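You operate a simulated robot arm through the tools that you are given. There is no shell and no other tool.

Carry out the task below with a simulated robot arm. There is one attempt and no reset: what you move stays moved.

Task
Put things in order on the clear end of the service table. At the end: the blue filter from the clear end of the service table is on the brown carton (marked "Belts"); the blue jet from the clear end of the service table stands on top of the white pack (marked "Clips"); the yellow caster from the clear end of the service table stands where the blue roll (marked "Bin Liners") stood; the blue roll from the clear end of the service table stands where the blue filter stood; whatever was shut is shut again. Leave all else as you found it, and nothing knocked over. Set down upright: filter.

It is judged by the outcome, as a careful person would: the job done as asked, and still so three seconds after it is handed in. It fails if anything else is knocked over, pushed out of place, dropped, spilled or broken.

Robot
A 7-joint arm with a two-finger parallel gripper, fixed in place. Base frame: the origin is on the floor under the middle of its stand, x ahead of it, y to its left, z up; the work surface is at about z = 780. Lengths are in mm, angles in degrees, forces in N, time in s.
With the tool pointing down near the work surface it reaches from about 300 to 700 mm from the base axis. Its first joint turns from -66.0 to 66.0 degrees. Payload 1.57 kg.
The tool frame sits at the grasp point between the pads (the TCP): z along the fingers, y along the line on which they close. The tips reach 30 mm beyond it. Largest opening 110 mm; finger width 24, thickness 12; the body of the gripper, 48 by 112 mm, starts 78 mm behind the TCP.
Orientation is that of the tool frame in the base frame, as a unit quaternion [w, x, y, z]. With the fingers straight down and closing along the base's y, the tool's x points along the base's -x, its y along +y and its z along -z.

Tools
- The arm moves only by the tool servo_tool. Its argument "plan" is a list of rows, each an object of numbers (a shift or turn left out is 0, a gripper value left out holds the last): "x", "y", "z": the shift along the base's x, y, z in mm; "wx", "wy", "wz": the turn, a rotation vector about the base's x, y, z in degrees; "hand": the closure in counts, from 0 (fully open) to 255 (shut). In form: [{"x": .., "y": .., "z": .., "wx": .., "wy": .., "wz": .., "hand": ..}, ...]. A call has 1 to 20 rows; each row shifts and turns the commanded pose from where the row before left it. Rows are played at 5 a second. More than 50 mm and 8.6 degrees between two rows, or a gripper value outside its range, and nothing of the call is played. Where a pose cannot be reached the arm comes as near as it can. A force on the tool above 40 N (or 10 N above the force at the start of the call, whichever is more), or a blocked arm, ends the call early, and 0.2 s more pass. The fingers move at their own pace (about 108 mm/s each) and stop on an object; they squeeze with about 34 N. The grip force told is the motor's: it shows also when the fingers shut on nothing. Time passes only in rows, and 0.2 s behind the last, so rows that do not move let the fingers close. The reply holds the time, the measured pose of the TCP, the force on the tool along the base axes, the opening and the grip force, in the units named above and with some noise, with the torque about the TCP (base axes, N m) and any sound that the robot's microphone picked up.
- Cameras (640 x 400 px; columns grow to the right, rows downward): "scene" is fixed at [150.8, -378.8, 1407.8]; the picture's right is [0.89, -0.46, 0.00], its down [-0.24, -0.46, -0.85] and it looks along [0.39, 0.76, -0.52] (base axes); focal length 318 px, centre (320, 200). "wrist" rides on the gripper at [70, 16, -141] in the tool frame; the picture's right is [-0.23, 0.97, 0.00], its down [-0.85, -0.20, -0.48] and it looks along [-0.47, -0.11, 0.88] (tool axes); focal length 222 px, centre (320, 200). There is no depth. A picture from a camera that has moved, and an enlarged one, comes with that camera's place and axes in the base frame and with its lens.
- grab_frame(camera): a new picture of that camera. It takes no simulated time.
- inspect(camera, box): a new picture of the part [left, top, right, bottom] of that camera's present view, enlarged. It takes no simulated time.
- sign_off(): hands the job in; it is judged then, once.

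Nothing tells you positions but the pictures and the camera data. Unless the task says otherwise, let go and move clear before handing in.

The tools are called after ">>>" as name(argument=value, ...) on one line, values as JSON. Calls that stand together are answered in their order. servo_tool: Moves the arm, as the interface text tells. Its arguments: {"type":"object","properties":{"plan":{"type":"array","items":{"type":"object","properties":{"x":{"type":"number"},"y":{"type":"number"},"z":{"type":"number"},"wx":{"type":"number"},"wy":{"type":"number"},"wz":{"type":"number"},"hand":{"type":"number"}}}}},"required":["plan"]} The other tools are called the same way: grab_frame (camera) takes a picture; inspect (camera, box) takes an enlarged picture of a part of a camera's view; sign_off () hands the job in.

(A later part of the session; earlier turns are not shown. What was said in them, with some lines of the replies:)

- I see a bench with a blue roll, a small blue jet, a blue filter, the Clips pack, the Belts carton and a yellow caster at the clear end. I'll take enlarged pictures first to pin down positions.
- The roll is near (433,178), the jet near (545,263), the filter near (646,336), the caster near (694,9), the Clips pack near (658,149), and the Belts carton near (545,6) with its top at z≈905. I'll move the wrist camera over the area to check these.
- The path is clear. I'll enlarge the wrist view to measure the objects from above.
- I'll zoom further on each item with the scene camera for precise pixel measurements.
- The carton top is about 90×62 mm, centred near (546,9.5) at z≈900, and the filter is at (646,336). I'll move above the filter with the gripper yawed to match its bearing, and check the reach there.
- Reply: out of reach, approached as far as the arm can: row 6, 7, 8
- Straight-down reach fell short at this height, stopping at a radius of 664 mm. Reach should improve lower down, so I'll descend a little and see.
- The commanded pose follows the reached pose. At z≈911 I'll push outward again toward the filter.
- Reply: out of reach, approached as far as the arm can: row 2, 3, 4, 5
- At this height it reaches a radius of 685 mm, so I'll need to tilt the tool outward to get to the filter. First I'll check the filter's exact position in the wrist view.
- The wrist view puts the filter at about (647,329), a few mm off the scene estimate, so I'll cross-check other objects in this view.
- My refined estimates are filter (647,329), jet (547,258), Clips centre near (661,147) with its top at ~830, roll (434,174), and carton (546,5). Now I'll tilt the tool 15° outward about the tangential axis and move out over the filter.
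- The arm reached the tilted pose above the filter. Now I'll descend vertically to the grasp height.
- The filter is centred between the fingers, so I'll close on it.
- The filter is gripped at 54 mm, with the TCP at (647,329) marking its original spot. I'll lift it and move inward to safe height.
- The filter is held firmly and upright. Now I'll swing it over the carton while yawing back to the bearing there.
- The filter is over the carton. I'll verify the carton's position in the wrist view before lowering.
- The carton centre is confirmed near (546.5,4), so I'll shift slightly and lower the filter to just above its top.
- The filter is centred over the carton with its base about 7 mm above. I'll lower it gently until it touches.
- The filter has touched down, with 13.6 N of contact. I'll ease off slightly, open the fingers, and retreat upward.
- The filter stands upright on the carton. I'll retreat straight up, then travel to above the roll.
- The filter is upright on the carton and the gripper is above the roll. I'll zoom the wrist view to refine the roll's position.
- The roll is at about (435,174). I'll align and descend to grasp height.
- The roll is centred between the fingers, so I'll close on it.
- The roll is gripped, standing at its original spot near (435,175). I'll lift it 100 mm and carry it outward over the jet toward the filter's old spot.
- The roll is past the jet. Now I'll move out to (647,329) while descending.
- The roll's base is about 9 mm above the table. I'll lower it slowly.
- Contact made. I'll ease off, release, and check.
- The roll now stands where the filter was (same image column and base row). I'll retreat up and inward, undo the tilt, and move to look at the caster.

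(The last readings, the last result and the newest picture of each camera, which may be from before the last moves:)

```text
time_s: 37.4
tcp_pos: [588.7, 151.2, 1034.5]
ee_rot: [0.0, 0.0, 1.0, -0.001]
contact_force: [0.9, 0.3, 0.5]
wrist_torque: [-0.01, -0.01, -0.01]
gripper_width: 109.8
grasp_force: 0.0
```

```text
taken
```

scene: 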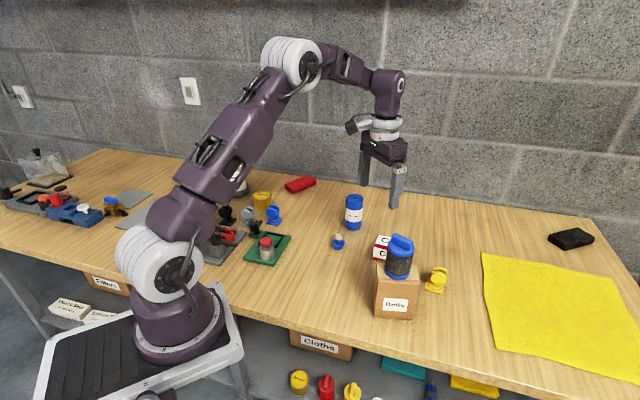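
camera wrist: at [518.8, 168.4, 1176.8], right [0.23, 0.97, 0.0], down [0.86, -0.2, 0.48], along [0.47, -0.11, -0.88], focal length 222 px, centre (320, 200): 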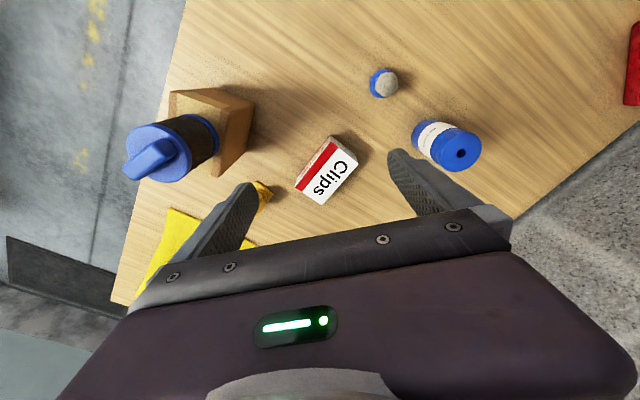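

The arm is clear and everything stands. I'll yaw the gripper to bring the caster into the wrist view.

>>> servo_tool(plan=[{"wz": -7.5, "x": -5, "y": 5, "z": 4}, {"wz": -7.5, "x": -5, "y": 5, "z": 4}, {"wz": -7.5, "x": -5, "y": 5, "z": 4}, {"wz": -7.5, "x": -5, "y": 5, "z": 4}, {"wz": -7.5, "x": -5, "y": 5, "z": 4}, {"wz": -7.5, "x": -5, "y": 5, "z": 4}, {}, {}])

>>> grab_frame(camera="wrist")

>>> inspect(camera="wrist", box=[250, 140, 390, 250])

```text
time_s: 39.2
tcp_pos: [560.6, 182.0, 1059.2]
ee_rot: [0.0, 0.384, 0.923, 0.0]
contact_force: [-0.4, 0.7, 0.2]
wrist_torque: [0.0, 0.02, 0.03]
gripper_width: 110.0
grasp_force: 0.1
```

```text
taken
camera wrist: at [521.6, 243.0, 1200.9], right [0.85, 0.53, 0.0], down [0.46, -0.75, 0.48], along [0.25, -0.41, -0.88], focal length 222 px, centre (320, 200)
```

wrist: 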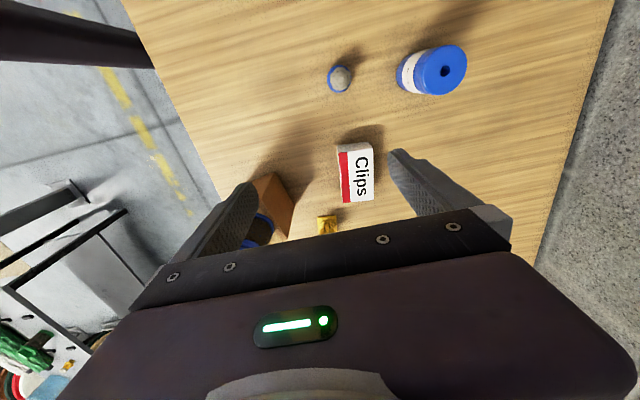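

```text
3.64 times, centred on (320, 195) of wrist
camera zoom: at [521.6, 243.0, 1200.9], right [0.85, 0.53, 0.0], down [0.46, -0.75, 0.48], along [0.25, -0.41, -0.88], focal length 808 px, centre (320, 218)
```

zoom: 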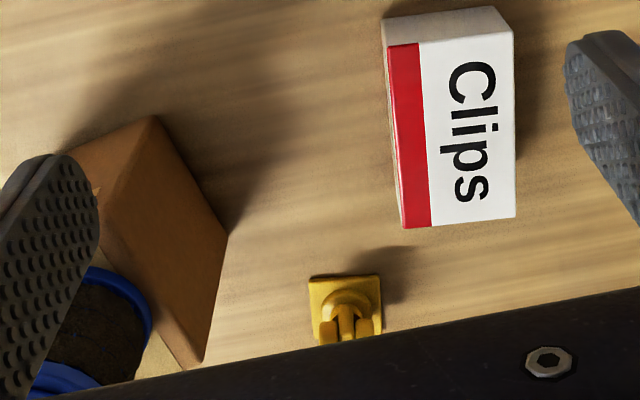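

The caster's base plate is partly visible behind the gripper. I'll move closer for a better view, staying above the filter's top.

>>> servo_tool(plan=[{"x": 20, "y": -27, "z": -6}, {"x": 20, "y": -27, "z": -6}, {"x": 20, "y": -27, "z": -6}, {"x": 20, "y": -27, "z": -6}, {}, {}])

>>> grab_frame(camera="wrist")

>>> inspect(camera="wrist", box=[270, 120, 390, 230])

```text
time_s: 40.6
tcp_pos: [640.7, 74.1, 1034.4]
ee_rot: [-0.001, 0.383, 0.924, -0.002]
contact_force: [-0.8, 0.2, -0.2]
wrist_torque: [0.01, -0.01, -0.04]
gripper_width: 110.0
grasp_force: 0.0
```

```text
taken
camera wrist: at [601.3, 135.7, 1176.1], right [0.85, 0.53, 0.0], down [0.46, -0.74, 0.48], along [0.25, -0.41, -0.88], focal length 222 px, centre (320, 200)
```

wrist: 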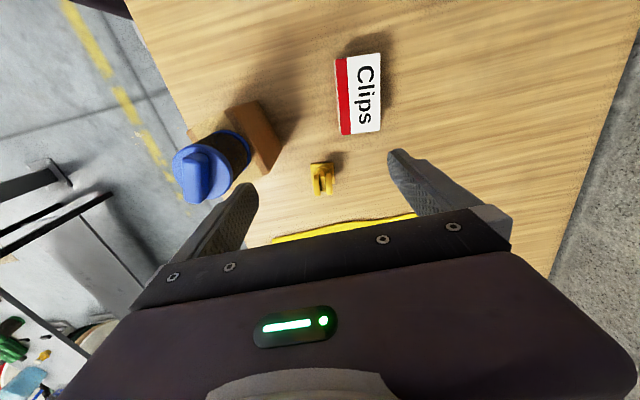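

```text
3.64 times, centred on (330, 175) of wrist
camera zoom: at [601.3, 135.7, 1176.1], right [0.85, 0.53, 0.0], down [0.46, -0.74, 0.48], along [0.25, -0.41, -0.88], focal length 808 px, centre (284, 291)
```

zoom: 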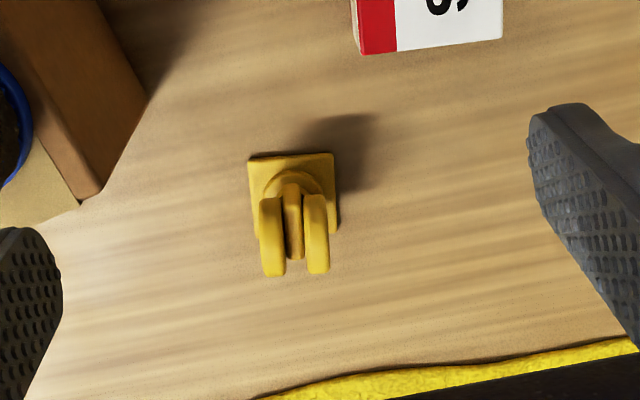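

I can see the caster now: a square plate with a stem and two wheels. I'll zoom in further from both cameras to get its orientation right.

>>> inspect(camera="scene", box=[415, 255, 460, 300])

>>> inspect(camera="wrist", box=[300, 145, 350, 205])

```text
8.89 times, centred on (438, 278) of scene
camera zoom: at [150.8, -378.9, 1407.8], right [0.89, -0.46, 0.0], down [-0.24, -0.46, -0.85], along [0.39, 0.76, -0.52], focal length 2826 px, centre (-724, -489)
```

zoom: 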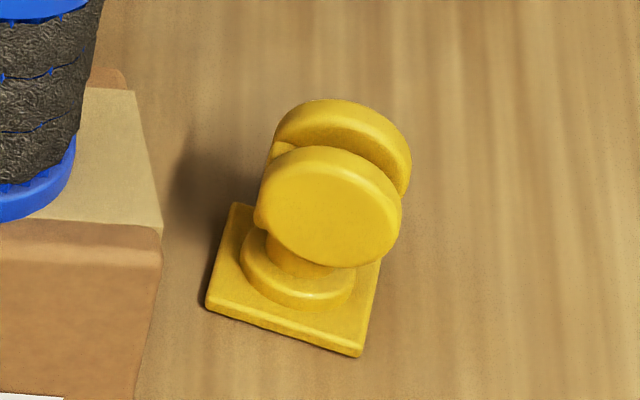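

```text
6.67 times, centred on (325, 175) of wrist
camera zoom: at [601.3, 135.7, 1176.1], right [0.85, 0.53, 0.0], down [0.46, -0.74, 0.48], along [0.25, -0.41, -0.88], focal length 1481 px, centre (287, 367)
```

zoom: 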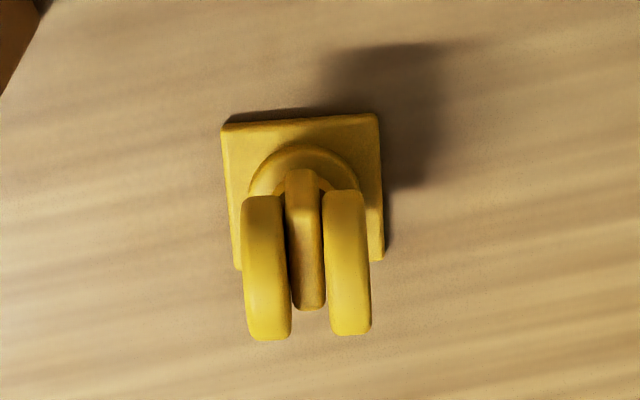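

The caster's plate centre is at about (688.5,4), its wheel axis is at about 36°, and it's about 65 mm tall. I'll grip across the wheels' outer faces with the gripper yawed to -54°, fingers partly open to keep clear of the carton and filter.

>>> servo_tool(plan=[{"hand": 93}, {"x": 12, "y": -17.5, "z": -19, "wz": -2.2}, {"x": 12, "y": -17.5, "z": -19, "wz": -2.2}, {"x": 12, "y": -17.5, "z": -19, "wz": -2.2}, {"x": 12, "y": -17.5, "z": -19, "wz": -2.2}, {}, {}])

>>> grab_frame(camera="wrist")

>>> grab_frame(camera="scene")

```text
time_s: 42.2
tcp_pos: [688.2, 4.0, 957.8]
ee_rot: [0.0, 0.453, 0.891, -0.001]
contact_force: [-0.1, -0.2, -0.3]
wrist_torque: [-0.01, 0.03, 0.02]
gripper_width: 70.0
grasp_force: 0.1
```

```text
taken
camera wrist: at [659.2, 70.0, 1100.3], right [0.92, 0.39, 0.0], down [0.34, -0.81, 0.48], along [0.19, -0.44, -0.88], focal length 222 px, centre (320, 200)
```

wrist: 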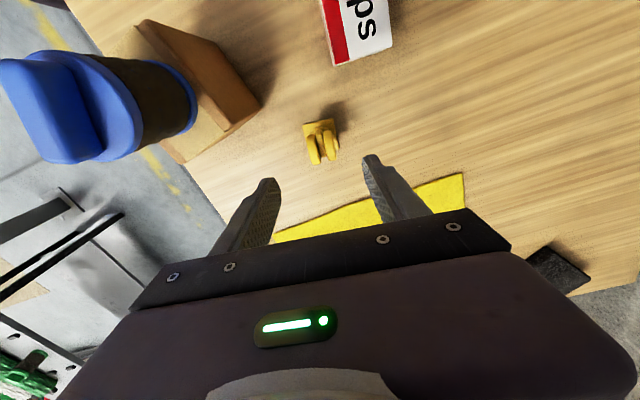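

```text
taken
```

scene: 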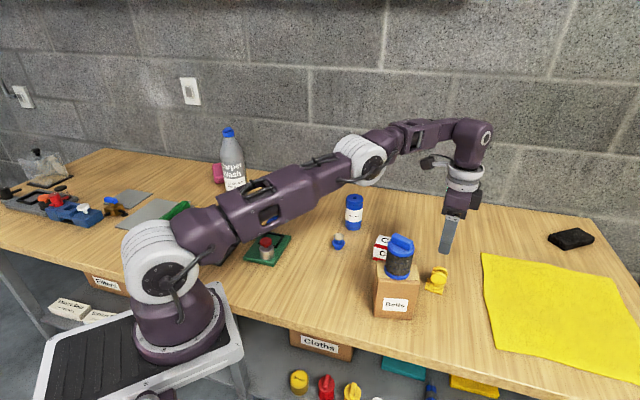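

Straight-down reach works here. I'll check the caster's alignment between the fingers.

>>> inspect(camera="wrist", box=[280, 100, 370, 190])

```text
4.44 times, centred on (325, 145) of wrist
camera zoom: at [659.2, 70.0, 1100.3], right [0.92, 0.39, 0.0], down [0.34, -0.81, 0.48], along [0.19, -0.44, -0.88], focal length 987 px, centre (298, 444)
```

zoom: 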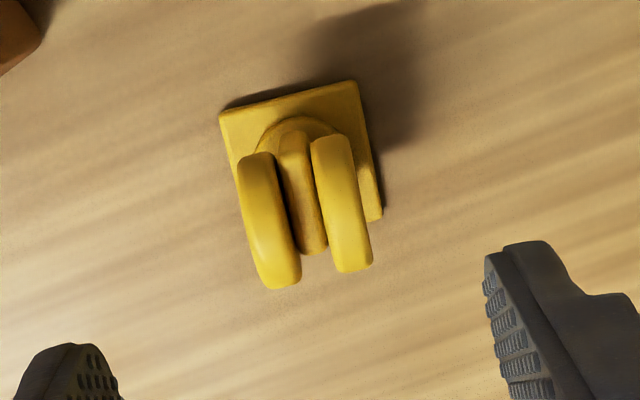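

The gripper is aligned with the wheel axis. I'll shift about 2 mm toward the wheel centre and descend to z≈830, which keeps the tips above the plate.

>>> servo_tool(plan=[{"x": 2, "y": -2, "z": -28}, {"z": -30}, {"z": -30}, {"z": -22}, {"z": -11}, {"z": -7}, {}])

>>> grab_frame(camera="wrist")

>>> grab_frame(camera="scene")

```text
time_s: 43.8
tcp_pos: [690.2, 2.0, 830.9]
ee_rot: [0.001, 0.453, 0.891, -0.001]
contact_force: [0.8, 0.3, -0.6]
wrist_torque: [-0.03, 0.02, -0.03]
gripper_width: 69.6
grasp_force: 0.0
```

```text
taken
camera wrist: at [661.3, 68.3, 972.4], right [0.92, 0.39, 0.0], down [0.34, -0.81, 0.48], along [0.19, -0.44, -0.88], focal length 222 px, centre (320, 200)
```

wrist: 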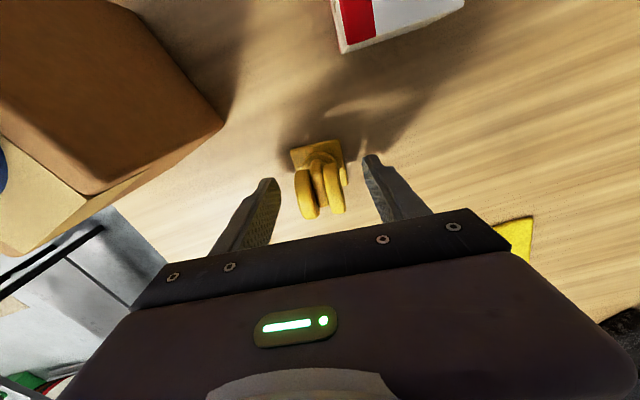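

```text
taken
```

scene: 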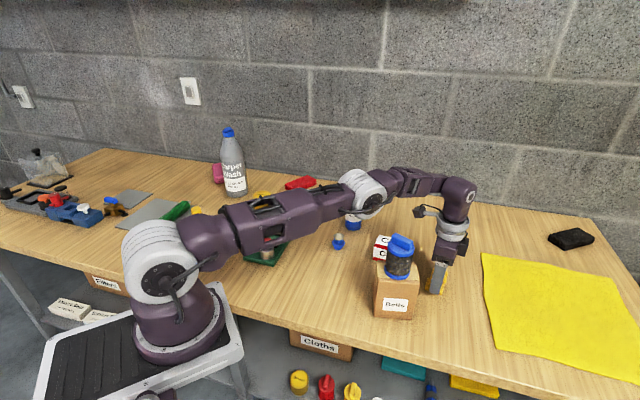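

The caster sits centred between the fingers. I'll close on it.

>>> servo_tool(plan=[{"hand": 255}, {"hand": 255}, {"hand": 255}, {"hand": 255}, {}])

>>> inspect(camera="wrist", box=[260, 120, 390, 230])

>>> inspect(camera="scene", box=[400, 220, 480, 310])

```text
time_s: 45.0
tcp_pos: [690.5, 1.1, 831.2]
ee_rot: [0.0, 0.452, 0.892, -0.001]
contact_force: [0.4, 0.6, 0.4]
wrist_torque: [0.01, 0.0, 0.0]
gripper_width: 31.6
grasp_force: 34.2
```

```text
3.64 times, centred on (325, 175) of wrist
camera zoom: at [661.2, 68.3, 972.5], right [0.92, 0.39, 0.0], down [0.35, -0.81, 0.48], along [0.19, -0.44, -0.88], focal length 808 px, centre (302, 291)
```

zoom: 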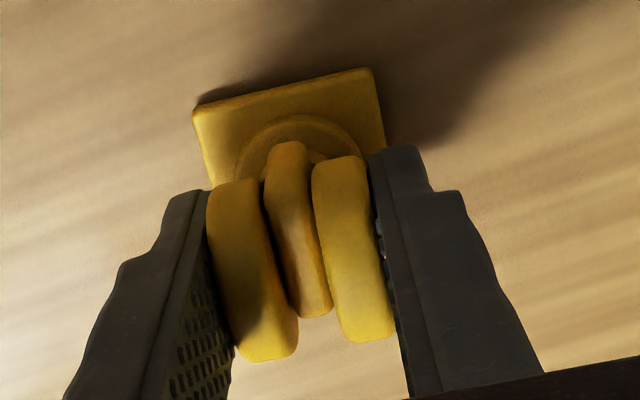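

```text
4.44 times, centred on (440, 265) of scene
camera zoom: at [150.8, -378.8, 1407.8], right [0.89, -0.46, 0.0], down [-0.24, -0.46, -0.85], along [0.39, 0.76, -0.52], focal length 1413 px, centre (-213, -89)
```

zoom: 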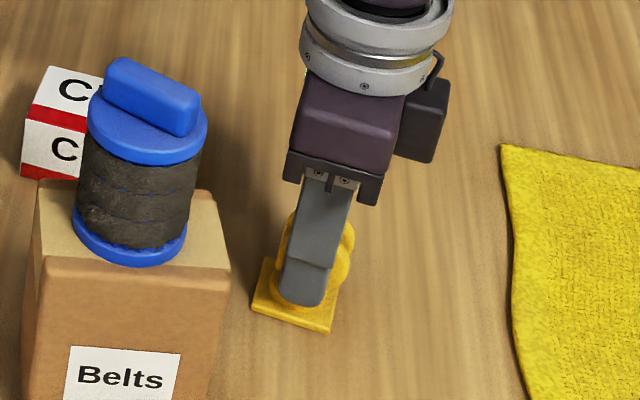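

The caster is gripped across its wheels at 31.6 mm. I'll lift it, swing wide around the filter on the carton, and travel to the roll's old spot.

>>> servo_tool(plan=[{"z": 10}, {"z": 20}, {"z": 30}, {"z": 30}, {"z": 30}, {"x": -10, "y": 27.1, "wz": 4}, {"x": -10, "y": 27.1, "wz": 4}, {"x": -10, "y": 27.1, "wz": 4}, {"x": -10, "y": 27.1, "wz": 4}, {"x": -26.6, "y": 8.2, "wz": 4.75}, {"x": -26.6, "y": 8.2, "wz": 4.75}, {"x": -26.6, "y": 8.2, "wz": 4.75}, {"x": -26.6, "y": 8.2, "wz": 4.75}, {"x": -26.6, "y": 8.2, "wz": 4.75}, {"x": -26.6, "y": 8.2, "wz": 4.75}, {"x": -26.6, "y": 8.2, "wz": 4.75}, {"x": -26.6, "y": 8.2, "wz": 4.75}, {}, {}])

>>> grab_frame(camera="wrist")

>>> grab_frame(camera="scene")

```text
time_s: 49.0
tcp_pos: [437.3, 176.0, 949.6]
ee_rot: [0.0, -0.002, 1.0, -0.001]
contact_force: [-0.3, -0.2, -0.2]
wrist_torque: [-0.01, 0.0, -0.02]
gripper_width: 31.1
grasp_force: 34.4
```

```text
taken
camera wrist: at [366.5, 192.5, 1091.8], right [0.22, 0.97, 0.0], down [0.86, -0.19, 0.48], along [0.47, -0.11, -0.88], focal length 222 px, centre (320, 200)
```

wrist: 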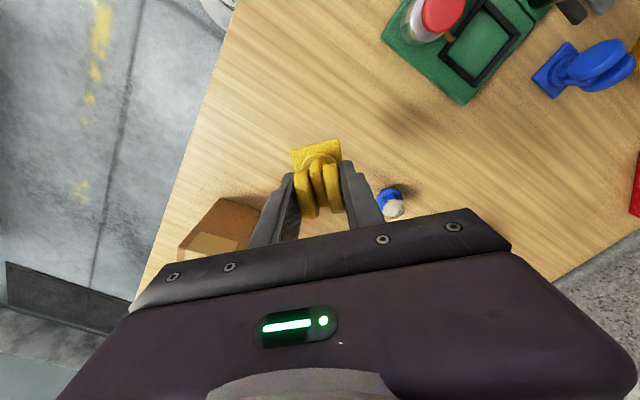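

```text
taken
```

scene: 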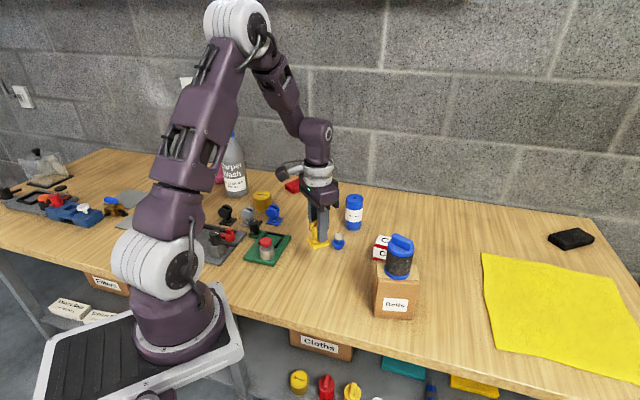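

The caster is above the roll's old spot. I'll lower it to just above the table.

>>> servo_tool(plan=[{"z": -28}, {"z": -30}, {"z": -28}, {"z": -16}, {"z": -8}, {"z": -3}, {}])

>>> inspect(camera="scene", box=[260, 180, 380, 300])

```text
time_s: 50.6
tcp_pos: [436.6, 175.6, 838.4]
ee_rot: [0.0, -0.002, 1.0, -0.001]
contact_force: [0.4, 0.1, -0.7]
wrist_torque: [-0.04, -0.02, 0.02]
gripper_width: 31.3
grasp_force: 33.9
```

```text
3.33 times, centred on (320, 240) of scene
camera zoom: at [150.8, -378.8, 1407.8], right [0.89, -0.46, 0.0], down [-0.24, -0.46, -0.85], along [0.39, 0.76, -0.52], focal length 1060 px, centre (320, 67)
```

zoom: 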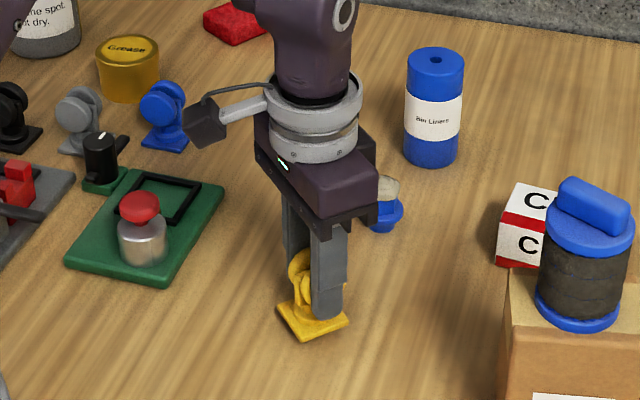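

>>> servo_tool(plan=[{"z": -3}, {"z": -2}, {"z": -1}, {"z": -1}, {}])

```text
time_s: 51.8
tcp_pos: [438.8, 175.8, 829.9]
ee_rot: [0.0, -0.002, 1.0, 0.0]
contact_force: [0.2, -0.3, 0.6]
wrist_torque: [0.05, 0.0, -0.03]
gripper_width: 31.7
grasp_force: 33.5
```

>>> servo_tool(plan=[{"z": -1}, {"z": -0.7}, {}])

```text
time_s: 52.6
tcp_pos: [437.1, 175.7, 829.9]
ee_rot: [0.001, -0.002, 1.0, -0.001]
contact_force: [-2.9, -2.2, 29.8]
wrist_torque: [0.09, -0.04, 0.01]
gripper_width: 31.4
grasp_force: 33.9
```

The caster is on the table, pressed at about 30 N. I'll back off a little and release.

>>> servo_tool(plan=[{"z": 1.2}, {"hand": 180}, {"hand": 130}, {"hand": 93}, {"hand": 93}, {}])

>>> grab_frame(camera="wrist")

>>> inspect(camera="scene", box=[260, 180, 380, 300])

```text
time_s: 54.0
tcp_pos: [437.1, 177.3, 829.6]
ee_rot: [0.0, -0.002, 1.0, -0.001]
contact_force: [-0.4, 1.1, 0.3]
wrist_torque: [0.0, 0.01, 0.0]
gripper_width: 69.8
grasp_force: 0.0
```

```text
taken
camera wrist: at [366.2, 192.5, 972.0], right [0.22, 0.97, 0.0], down [0.86, -0.2, 0.48], along [0.47, -0.11, -0.88], focal length 222 px, centre (320, 200)
```

wrist: 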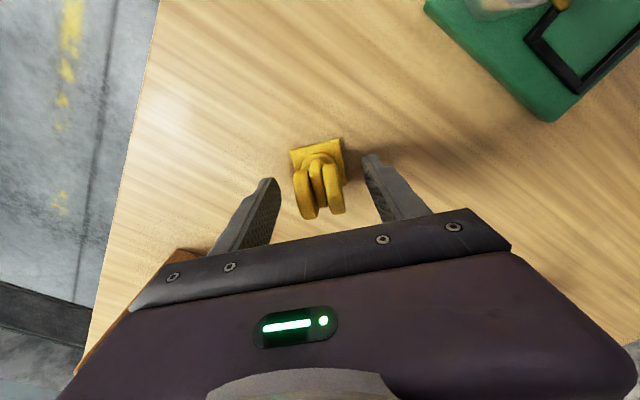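

```text
3.33 times, centred on (320, 240) of scene
camera zoom: at [150.8, -378.8, 1407.8], right [0.89, -0.46, 0.0], down [-0.24, -0.46, -0.85], along [0.39, 0.76, -0.52], focal length 1060 px, centre (320, 67)
```

zoom: 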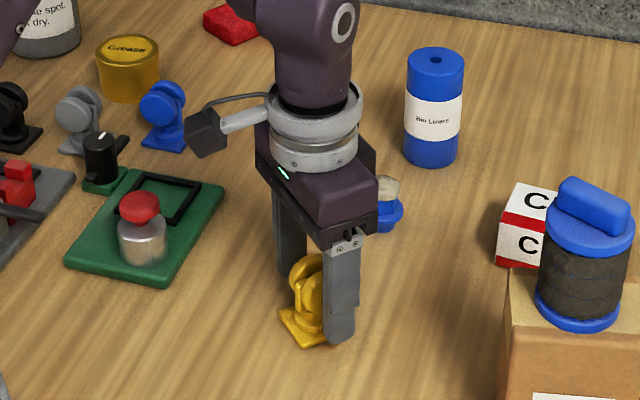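

The caster stands where the roll was. I'll retreat straight up and move over to look at the jet.

>>> servo_tool(plan=[{"z": 15}, {"z": 25}, {"z": 30}, {"z": 30}, {"x": 19.6, "y": 13, "z": 8, "wz": 5, "hand": 93}, {"x": 19.6, "y": 13, "z": 8, "wz": 5}, {"x": 19.6, "y": 13, "z": 8, "wz": 5}, {"x": 19.6, "y": 13, "z": 8, "wz": 5}, {"x": 19.6, "y": 13, "z": 8, "wz": 5}, {}, {}])

>>> grab_frame(camera="wrist")

>>> grab_frame(camera="scene")

>>> inspect(camera="scene", box=[300, 215, 360, 275])

```text
time_s: 56.4
tcp_pos: [534.9, 240.6, 969.8]
ee_rot: [0.0, -0.218, 0.976, -0.001]
contact_force: [0.2, 0.0, -0.4]
wrist_torque: [-0.04, -0.02, -0.03]
gripper_width: 69.5
grasp_force: 0.0
```

```text
taken
camera wrist: at [464.5, 226.0, 1111.9], right [-0.21, 0.98, 0.0], down [0.86, 0.19, 0.48], along [0.47, 0.1, -0.88], focal length 222 px, centre (320, 200)
```

wrist: 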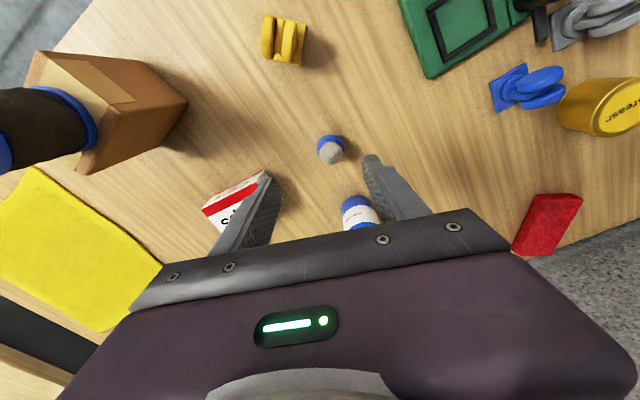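

```text
taken
```

scene: 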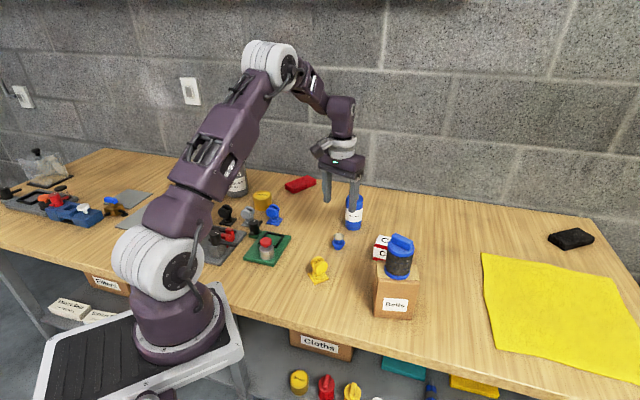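

```text
6.67 times, centred on (330, 245) of scene
camera zoom: at [150.8, -378.8, 1407.8], right [0.89, -0.46, 0.0], down [-0.24, -0.46, -0.85], along [0.39, 0.76, -0.52], focal length 2119 px, centre (253, -100)
```

zoom: 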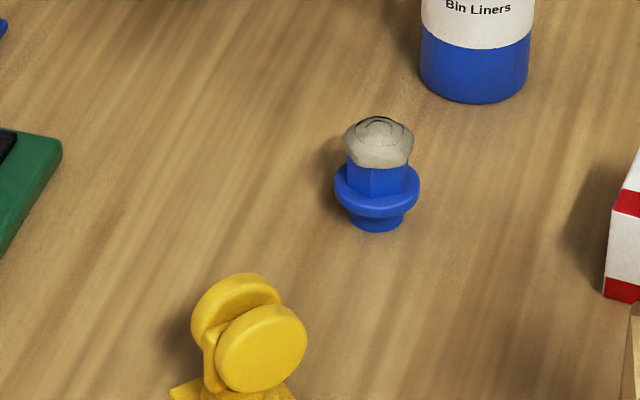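

The caster is standing well. I'll zoom in on the jet and the Clips pack from the wrist view.

>>> inspect(camera="wrist", box=[295, 115, 375, 185])

>>> inspect(camera="scene", box=[295, 245, 345, 295])

```text
5.71 times, centred on (335, 150) of wrist
camera zoom: at [464.5, 226.0, 1111.9], right [-0.21, 0.98, 0.0], down [0.86, 0.19, 0.48], along [0.47, 0.1, -0.88], focal length 1269 px, centre (234, 486)
```

zoom: 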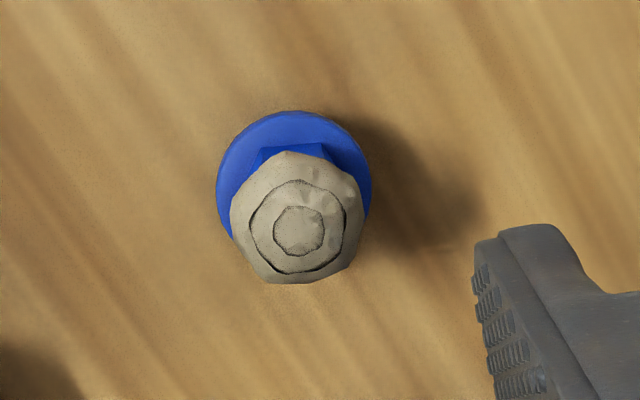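

```text
8.00 times, centred on (320, 270) of scene
camera zoom: at [150.8, -378.8, 1407.8], right [0.89, -0.46, 0.0], down [-0.24, -0.46, -0.85], along [0.39, 0.76, -0.52], focal length 2543 px, centre (320, -360)
```

zoom: 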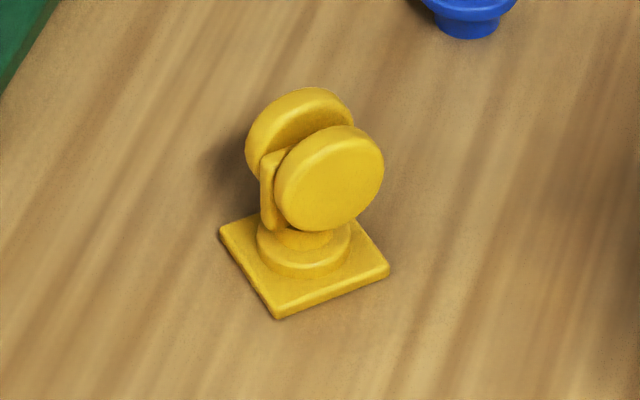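

The jet axis is at about (547.5,259), and the caster's plate matches the roll's old spot. I'll align over the jet and descend so the fingertips stay above its flange.

>>> servo_tool(plan=[{"x": 12.6, "y": 18.4, "z": -10}, {"z": -28}, {"z": -28}, {"z": -28}, {"z": -22}, {"z": -12}, {}])

>>> grab_frame(camera="wrist")

>>> inspect(camera="scene", box=[290, 180, 390, 270])

```text
time_s: 58.0
tcp_pos: [549.4, 257.6, 842.3]
ee_rot: [0.0, -0.218, 0.976, -0.002]
contact_force: [0.1, -0.9, -0.2]
wrist_torque: [-0.03, 0.01, 0.0]
gripper_width: 69.6
grasp_force: 0.0
```

```text
taken
camera wrist: at [476.8, 244.7, 984.0], right [-0.21, 0.98, 0.0], down [0.86, 0.18, 0.48], along [0.47, 0.1, -0.88], focal length 222 px, centre (320, 200)
```

wrist: 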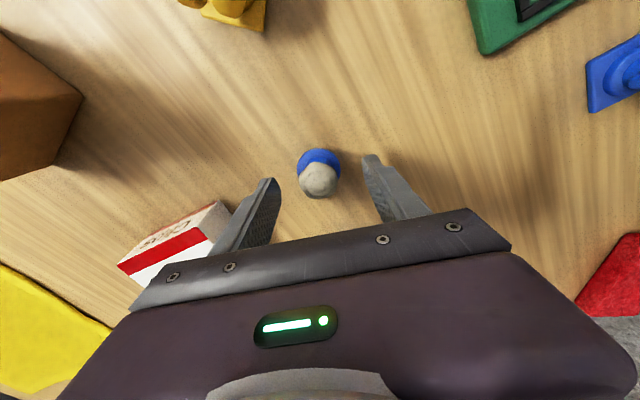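

```text
4.44 times, centred on (340, 225) of scene
camera zoom: at [150.8, -378.8, 1407.8], right [0.89, -0.46, 0.0], down [-0.24, -0.46, -0.85], along [0.39, 0.76, -0.52], focal length 1413 px, centre (231, 89)
```

zoom: 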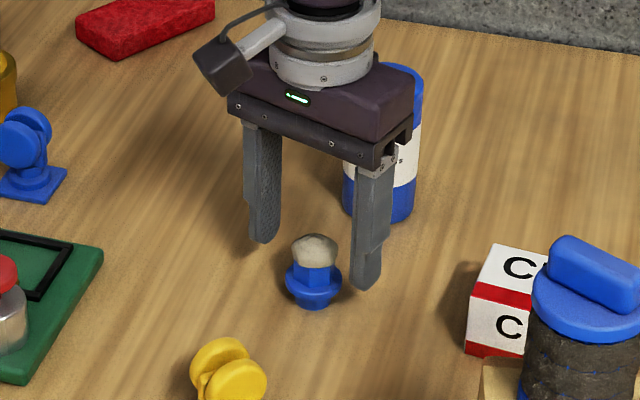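

The jet is centred. I'll lower the last 8 mm and close on the grey knob.

>>> servo_tool(plan=[{"z": -4}, {"z": -4}, {}, {"hand": 255}, {"hand": 255}, {"hand": 255}, {"hand": 255}, {}])

>>> inspect(camera="wrist", box=[260, 120, 380, 220])

>>> inspect(camera="scene", box=[310, 200, 370, 260])

```text
time_s: 59.8
tcp_pos: [547.6, 260.4, 834.6]
ee_rot: [0.0, -0.218, 0.976, 0.0]
contact_force: [-0.1, -0.2, -0.3]
wrist_torque: [-0.02, 0.02, -0.02]
gripper_width: 24.1
grasp_force: 34.3
```

```text
4.00 times, centred on (320, 170) of wrist
camera zoom: at [477.1, 244.9, 976.2], right [-0.21, 0.98, 0.0], down [0.86, 0.18, 0.48], along [0.47, 0.1, -0.88], focal length 888 px, centre (320, 320)
```

zoom: 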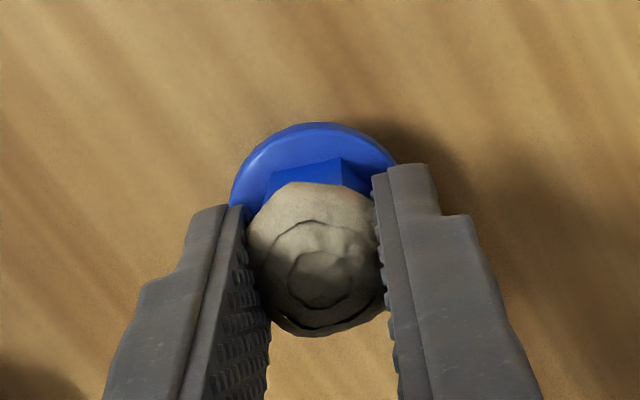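

```text
6.67 times, centred on (340, 230) of scene
camera zoom: at [150.8, -378.8, 1407.8], right [0.89, -0.46, 0.0], down [-0.24, -0.46, -0.85], along [0.39, 0.76, -0.52], focal length 2119 px, centre (187, 0)
```

zoom: 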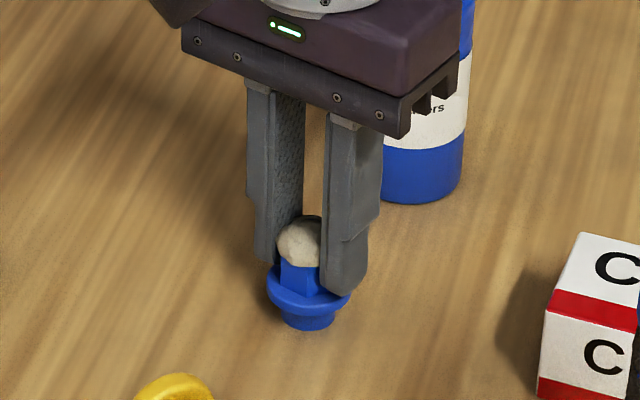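

The fingers closed at 24 mm, so they're gripping the hex body under the knob. I'll lift a little and check that it holds.

>>> servo_tool(plan=[{"z": 5}, {"z": 10}, {"z": 15}, {}])

>>> inspect(camera="wrist", box=[260, 120, 380, 220])

>>> inspect(camera="scene", box=[310, 190, 370, 250])

```text
time_s: 60.8
tcp_pos: [549.4, 258.4, 864.4]
ee_rot: [0.0, -0.218, 0.976, -0.001]
contact_force: [0.3, -0.6, 0.5]
wrist_torque: [-0.03, -0.02, -0.01]
gripper_width: 24.0
grasp_force: 33.8
```

```text
4.00 times, centred on (320, 170) of wrist
camera zoom: at [476.9, 244.9, 1006.5], right [-0.21, 0.98, 0.0], down [0.86, 0.18, 0.48], along [0.47, 0.1, -0.88], focal length 888 px, centre (320, 320)
```

zoom: 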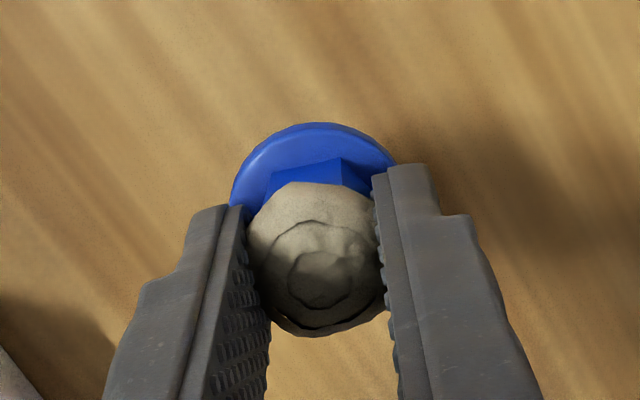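

```text
6.67 times, centred on (340, 220) of scene
camera zoom: at [150.8, -378.8, 1407.8], right [0.89, -0.46, 0.0], down [-0.24, -0.46, -0.85], along [0.39, 0.76, -0.52], focal length 2119 px, centre (187, 67)
```

zoom: 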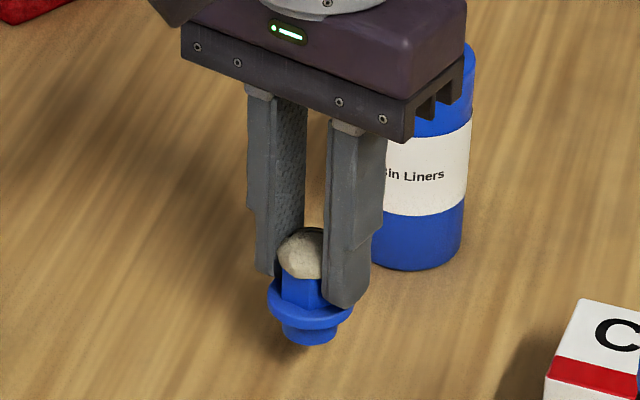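

The jet is held firmly and upright. I'll lift it and carry it toward the Clips pack centre near (661,145).

>>> servo_tool(plan=[{"z": 25}, {"z": 30}, {"z": 30}, {"x": 17, "y": -18, "wz": -1.9}, {"x": 18.8, "y": -19, "wz": -1.9}, {"x": 18.8, "y": -19, "wz": -1.9}, {"x": 18.8, "y": -19, "wz": -1.9}, {"x": 18.8, "y": -19, "wz": -1.9}, {"x": 18.8, "y": -19, "wz": -1.9}, {}, {}])

>>> grab_frame(camera="wrist")

>>> inspect(camera="wrist", box=[250, 90, 400, 230])

>>> inspect(camera="scene", box=[350, 170, 440, 280])

```text
time_s: 63.2
tcp_pos: [659.0, 146.7, 948.5]
ee_rot: [0.0, -0.12, 0.993, -0.001]
contact_force: [0.5, 0.0, -0.9]
wrist_torque: [0.0, -0.01, 0.01]
gripper_width: 24.2
grasp_force: 34.0
```

```text
taken
camera wrist: at [585.7, 145.5, 1091.2], right [-0.01, 1.0, 0.0], down [0.88, 0.01, 0.48], along [0.48, 0.0, -0.88], focal length 222 px, centre (320, 200)
```

wrist: 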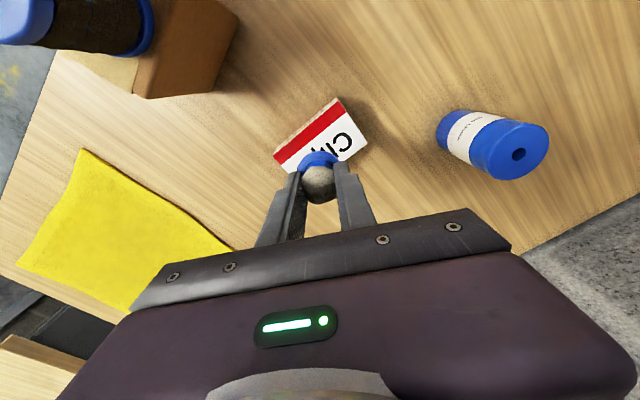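

```text
2.86 times, centred on (325, 160) of wrist
camera zoom: at [585.7, 145.5, 1091.2], right [-0.01, 1.0, 0.0], down [0.88, 0.01, 0.48], along [0.48, 0.0, -0.88], focal length 635 px, centre (306, 314)
```

zoom: 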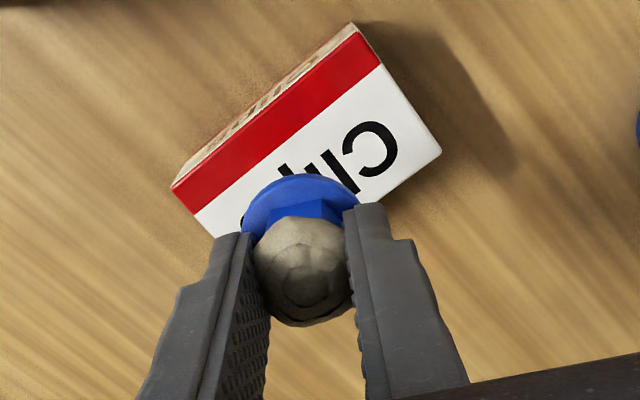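

```text
3.64 times, centred on (395, 225) of scene
camera zoom: at [150.8, -378.9, 1407.8], right [0.89, -0.46, 0.0], down [-0.24, -0.46, -0.85], along [0.39, 0.76, -0.52], focal length 1156 px, centre (47, 109)
```

zoom: 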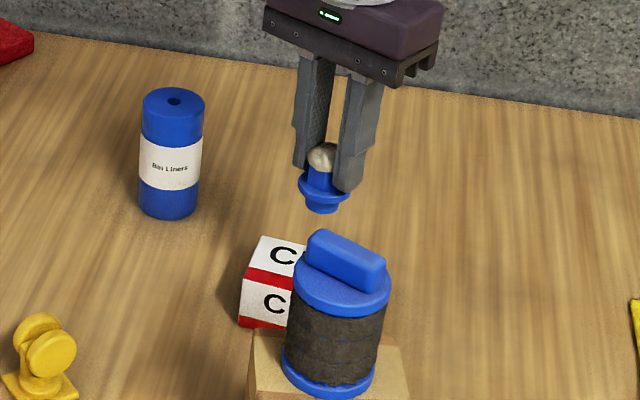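

The Clips centre is confirmed at (661.5,145.8). I'll shift about 4 mm outward and lower the jet to just above the pack.

>>> servo_tool(plan=[{"x": 2.2, "z": -15}, {"x": 2.2, "z": -15}, {"z": -14}, {"z": -8}, {}])

>>> inspect(camera="wrist", box=[250, 90, 400, 230])

>>> inspect(camera="scene", box=[350, 190, 440, 280])

```text
time_s: 64.4
tcp_pos: [663.4, 146.1, 896.8]
ee_rot: [0.001, -0.12, 0.993, -0.001]
contact_force: [0.9, 0.0, -0.4]
wrist_torque: [0.02, 0.0, 0.01]
gripper_width: 23.9
grasp_force: 34.0
```

```text
2.86 times, centred on (325, 160) of wrist
camera zoom: at [590.6, 145.9, 1038.9], right [-0.01, 1.0, 0.0], down [0.88, 0.01, 0.48], along [0.48, 0.0, -0.88], focal length 635 px, centre (306, 314)
```

zoom: 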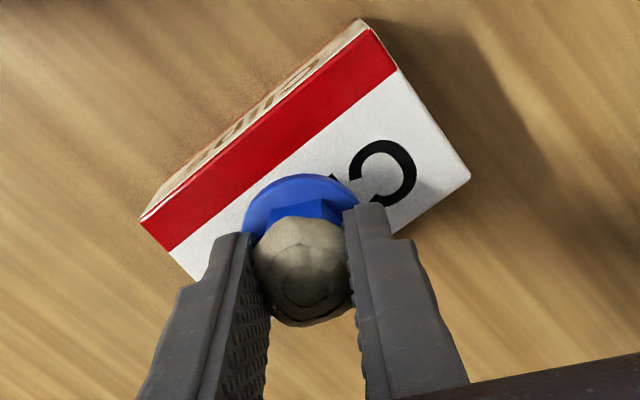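

```text
4.44 times, centred on (395, 235) of scene
camera zoom: at [150.8, -378.8, 1407.8], right [0.89, -0.46, 0.0], down [-0.24, -0.46, -0.85], along [0.39, 0.76, -0.52], focal length 1413 px, centre (-13, 44)
```

zoom: 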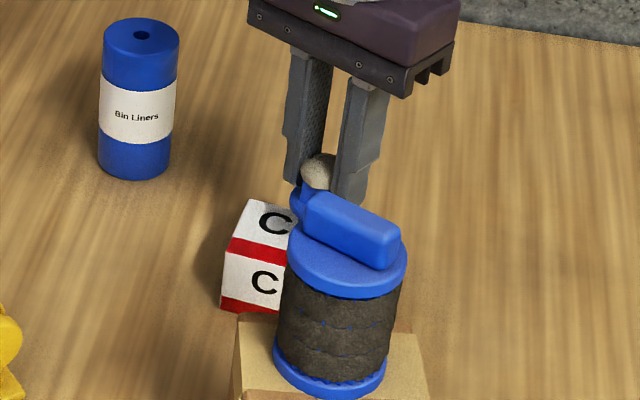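

The jet is centred over the pack with its base about 12 mm above the top. I'll lower it gently.

>>> servo_tool(plan=[{"z": -4}, {"z": -2}, {"z": -1}, {"z": -1}, {}])

```text
time_s: 65.6
tcp_pos: [663.2, 145.8, 889.3]
ee_rot: [0.0, -0.12, 0.993, -0.001]
contact_force: [-0.1, -0.3, -1.3]
wrist_torque: [0.0, -0.02, 0.02]
gripper_width: 24.0
grasp_force: 33.9
```

>>> servo_tool(plan=[{"z": -1}, {"z": -1}, {}])

```text
time_s: 66.4
tcp_pos: [663.4, 146.4, 887.0]
ee_rot: [0.001, -0.12, 0.993, -0.001]
contact_force: [-0.1, -0.6, -1.7]
wrist_torque: [0.03, -0.03, -0.01]
gripper_width: 24.1
grasp_force: 33.7
```

>>> servo_tool(plan=[{"z": -1}, {}])

```text
time_s: 67.0
tcp_pos: [663.1, 146.6, 886.1]
ee_rot: [-0.001, -0.121, 0.993, -0.001]
contact_force: [0.3, -0.3, -0.9]
wrist_torque: [-0.03, 0.01, 0.01]
gripper_width: 24.0
grasp_force: 33.8
```

>>> servo_tool(plan=[{"z": -1}, {}])

```text
time_s: 67.6
tcp_pos: [663.7, 145.8, 886.0]
ee_rot: [0.0, -0.12, 0.993, -0.001]
contact_force: [-0.1, 0.3, -0.1]
wrist_torque: [-0.04, 0.0, -0.02]
gripper_width: 24.1
grasp_force: 33.7
```

>>> servo_tool(plan=[{"z": -1}, {}])

>>> inspect(camera="wrist", box=[260, 100, 400, 220])

```text
time_s: 68.2
tcp_pos: [663.7, 146.9, 883.7]
ee_rot: [0.0, -0.12, 0.993, -0.001]
contact_force: [-0.4, 0.1, -0.3]
wrist_torque: [0.02, -0.04, -0.01]
gripper_width: 23.9
grasp_force: 33.5
```

```text
3.33 times, centred on (330, 160) of wrist
camera zoom: at [590.6, 145.9, 1026.1], right [-0.01, 1.0, 0.0], down [0.88, 0.01, 0.48], along [0.48, 0.0, -0.88], focal length 740 px, centre (287, 333)
```

zoom: 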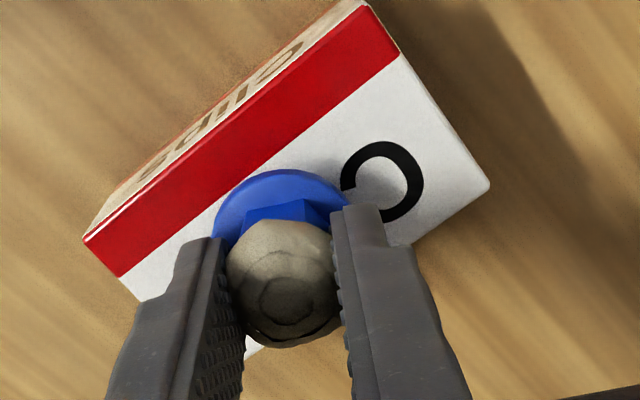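

>>> servo_tool(plan=[{"z": -1}, {}])

```text
time_s: 68.8
tcp_pos: [664.0, 146.0, 883.6]
ee_rot: [0.001, -0.121, 0.993, 0.0]
contact_force: [-1.4, 1.4, 10.6]
wrist_torque: [0.04, 0.11, 0.0]
gripper_width: 24.3
grasp_force: 34.3
```

The jet has touched down on the pack. I'll ease off and open slowly.

>>> servo_tool(plan=[{"z": 0.4}, {"hand": 185}, {"hand": 160}, {"hand": 120}, {"hand": 93}, {}])

>>> inspect(camera="wrist", box=[240, 90, 400, 230])

>>> inspect(camera="scene", box=[350, 190, 440, 280])

```text
time_s: 70.2
tcp_pos: [663.6, 147.3, 882.8]
ee_rot: [0.001, -0.12, 0.993, -0.002]
contact_force: [0.9, 0.1, -0.4]
wrist_torque: [-0.02, -0.02, 0.0]
gripper_width: 70.3
grasp_force: 0.0
```

```text
2.86 times, centred on (320, 160) of wrist
camera zoom: at [590.5, 146.0, 1025.6], right [-0.01, 1.0, 0.0], down [0.88, 0.01, 0.48], along [0.48, 0.0, -0.88], focal length 635 px, centre (320, 314)
```

zoom: 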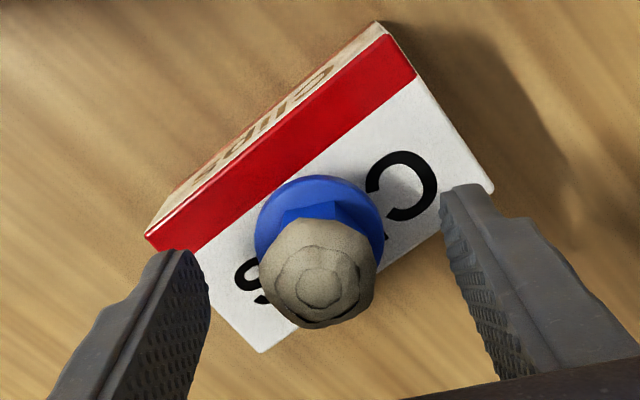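

```text
4.44 times, centred on (395, 235) of scene
camera zoom: at [150.8, -378.8, 1407.8], right [0.89, -0.46, 0.0], down [-0.24, -0.46, -0.85], along [0.39, 0.76, -0.52], focal length 1413 px, centre (-13, 44)
```

zoom: 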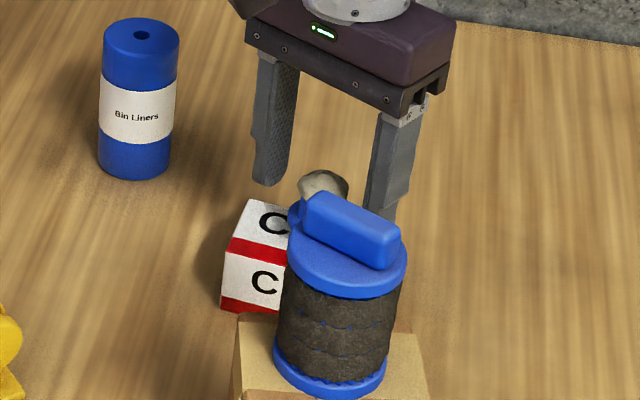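

The jet stands centred on the Clips pack. I'll retreat straight up and then back to a clear, high pose.

>>> servo_tool(plan=[{"z": 10}, {"z": 20}, {"z": 25}, {"z": 25}, {"x": -20, "y": 5, "z": 25}, {"x": -30, "y": 5, "z": 25, "hand": 0}, {"x": -30, "y": 5, "z": 25}, {"x": -35, "y": 5, "z": 20}, {"x": -40, "y": 5, "z": 20}, {"x": -40, "y": 5, "z": 20}, {"x": -40, "y": 5, "z": 20}, {"x": -40, "y": 5, "z": 20}, {"x": -35}, {}, {}])

>>> grab_frame(camera="scene")

>>> grab_frame(camera="wrist")

>>> inspect(camera="scene", box=[290, 180, 450, 330])

```text
time_s: 73.4
tcp_pos: [351.3, 187.2, 1139.5]
ee_rot: [0.0, -0.12, 0.993, -0.001]
contact_force: [0.0, 0.5, 0.0]
wrist_torque: [0.0, 0.0, 0.0]
gripper_width: 110.0
grasp_force: 0.0
```

```text
taken
```

scene: 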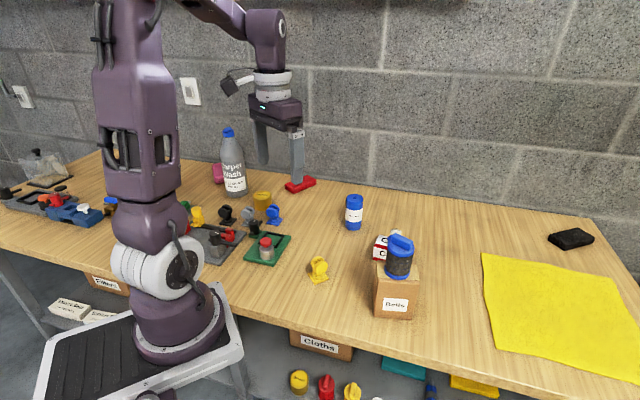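

```text
taken
camera wrist: at [279.4, 186.6, 1281.1], right [-0.01, 1.0, 0.0], down [0.88, 0.01, 0.48], along [0.48, 0.0, -0.88], focal length 222 px, centre (320, 200)
```

wrist: 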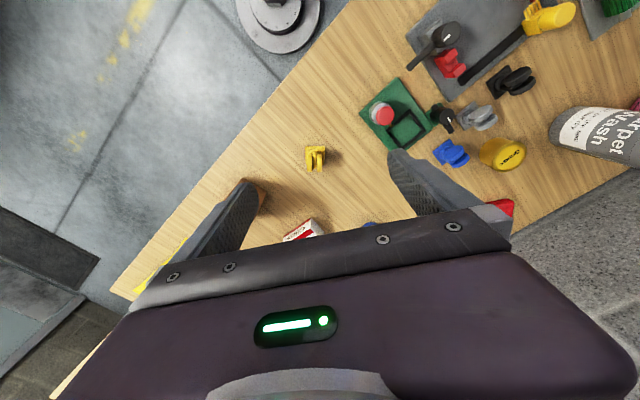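

```text
2.67 times, centred on (370, 255) of scene
camera zoom: at [150.8, -378.9, 1407.8], right [0.89, -0.46, 0.0], down [-0.24, -0.46, -0.85], along [0.39, 0.76, -0.52], focal length 848 px, centre (187, 53)
```

zoom: 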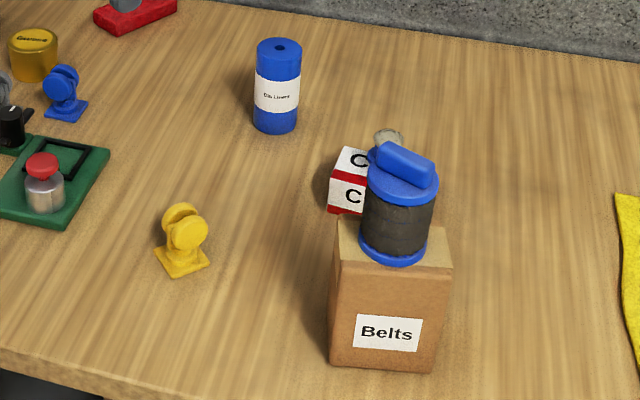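

Everything looks in place from the scene view. The jet is partly hidden behind the filter, so I'll take a last look from above before handing in.

>>> servo_tool(plan=[{"x": 35, "y": -15, "wz": -4}, {"x": 35, "y": -15, "wz": -4}, {"x": 35, "y": -15, "wz": -4}, {"x": 25, "y": -15, "wz": -2}, {}, {}])

>>> grab_frame(camera="wrist")

>>> inspect(camera="wrist", box=[220, 80, 420, 240])

```text
time_s: 74.8
tcp_pos: [483.7, 126.5, 1138.8]
ee_rot: [0.0, 0.001, 1.0, -0.001]
contact_force: [1.4, -1.2, 0.4]
wrist_torque: [0.0, 0.0, 0.02]
gripper_width: 110.1
grasp_force: 0.0
```

```text
taken
camera wrist: at [412.7, 142.7, 1280.7], right [0.23, 0.97, 0.0], down [0.85, -0.2, 0.48], along [0.47, -0.11, -0.88], focal length 222 px, centre (320, 200)
```

wrist: 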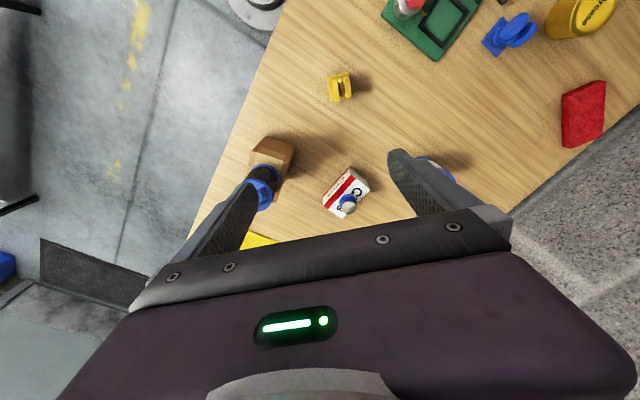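

```text
2.50 times, centred on (320, 160) of wrist
camera zoom: at [412.7, 142.7, 1280.7], right [0.23, 0.97, 0.0], down [0.85, -0.2, 0.48], along [0.47, -0.11, -0.88], focal length 555 px, centre (320, 300)
```

zoom: 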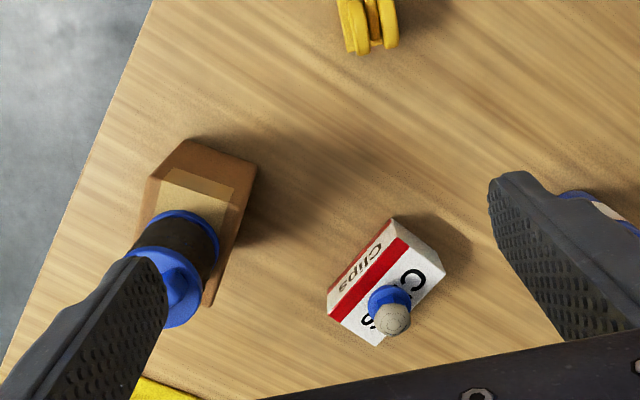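

The view from above confirms it: the filter is upright on the Belts carton, the jet is upright on the Clips pack, the caster is on the roll's old spot, and the roll is on the filter's old spot. Nothing was opened and the gripper is empty and clear, so I'm handing in.

>>> sign_off()

```text
The job is handed in.
```

All four items are where you asked, and I've handed the job in. The last camera views show everything standing and nothing else visibly disturbed.

- **Blue filter:** upright and centred on the Belts carton. It only has about 3 mm to spare at the front and back edges.
- **Blue roll:** standing where the filter stood.
- **Yellow caster:** standing on its plate where the roll stood, turned from the way it originally faced.
- **Blue jet:** upright in the middle of the Clips pack.

I didn't open anything, so the taped carton and the pack are still shut. The gripper is empty and well above the table.
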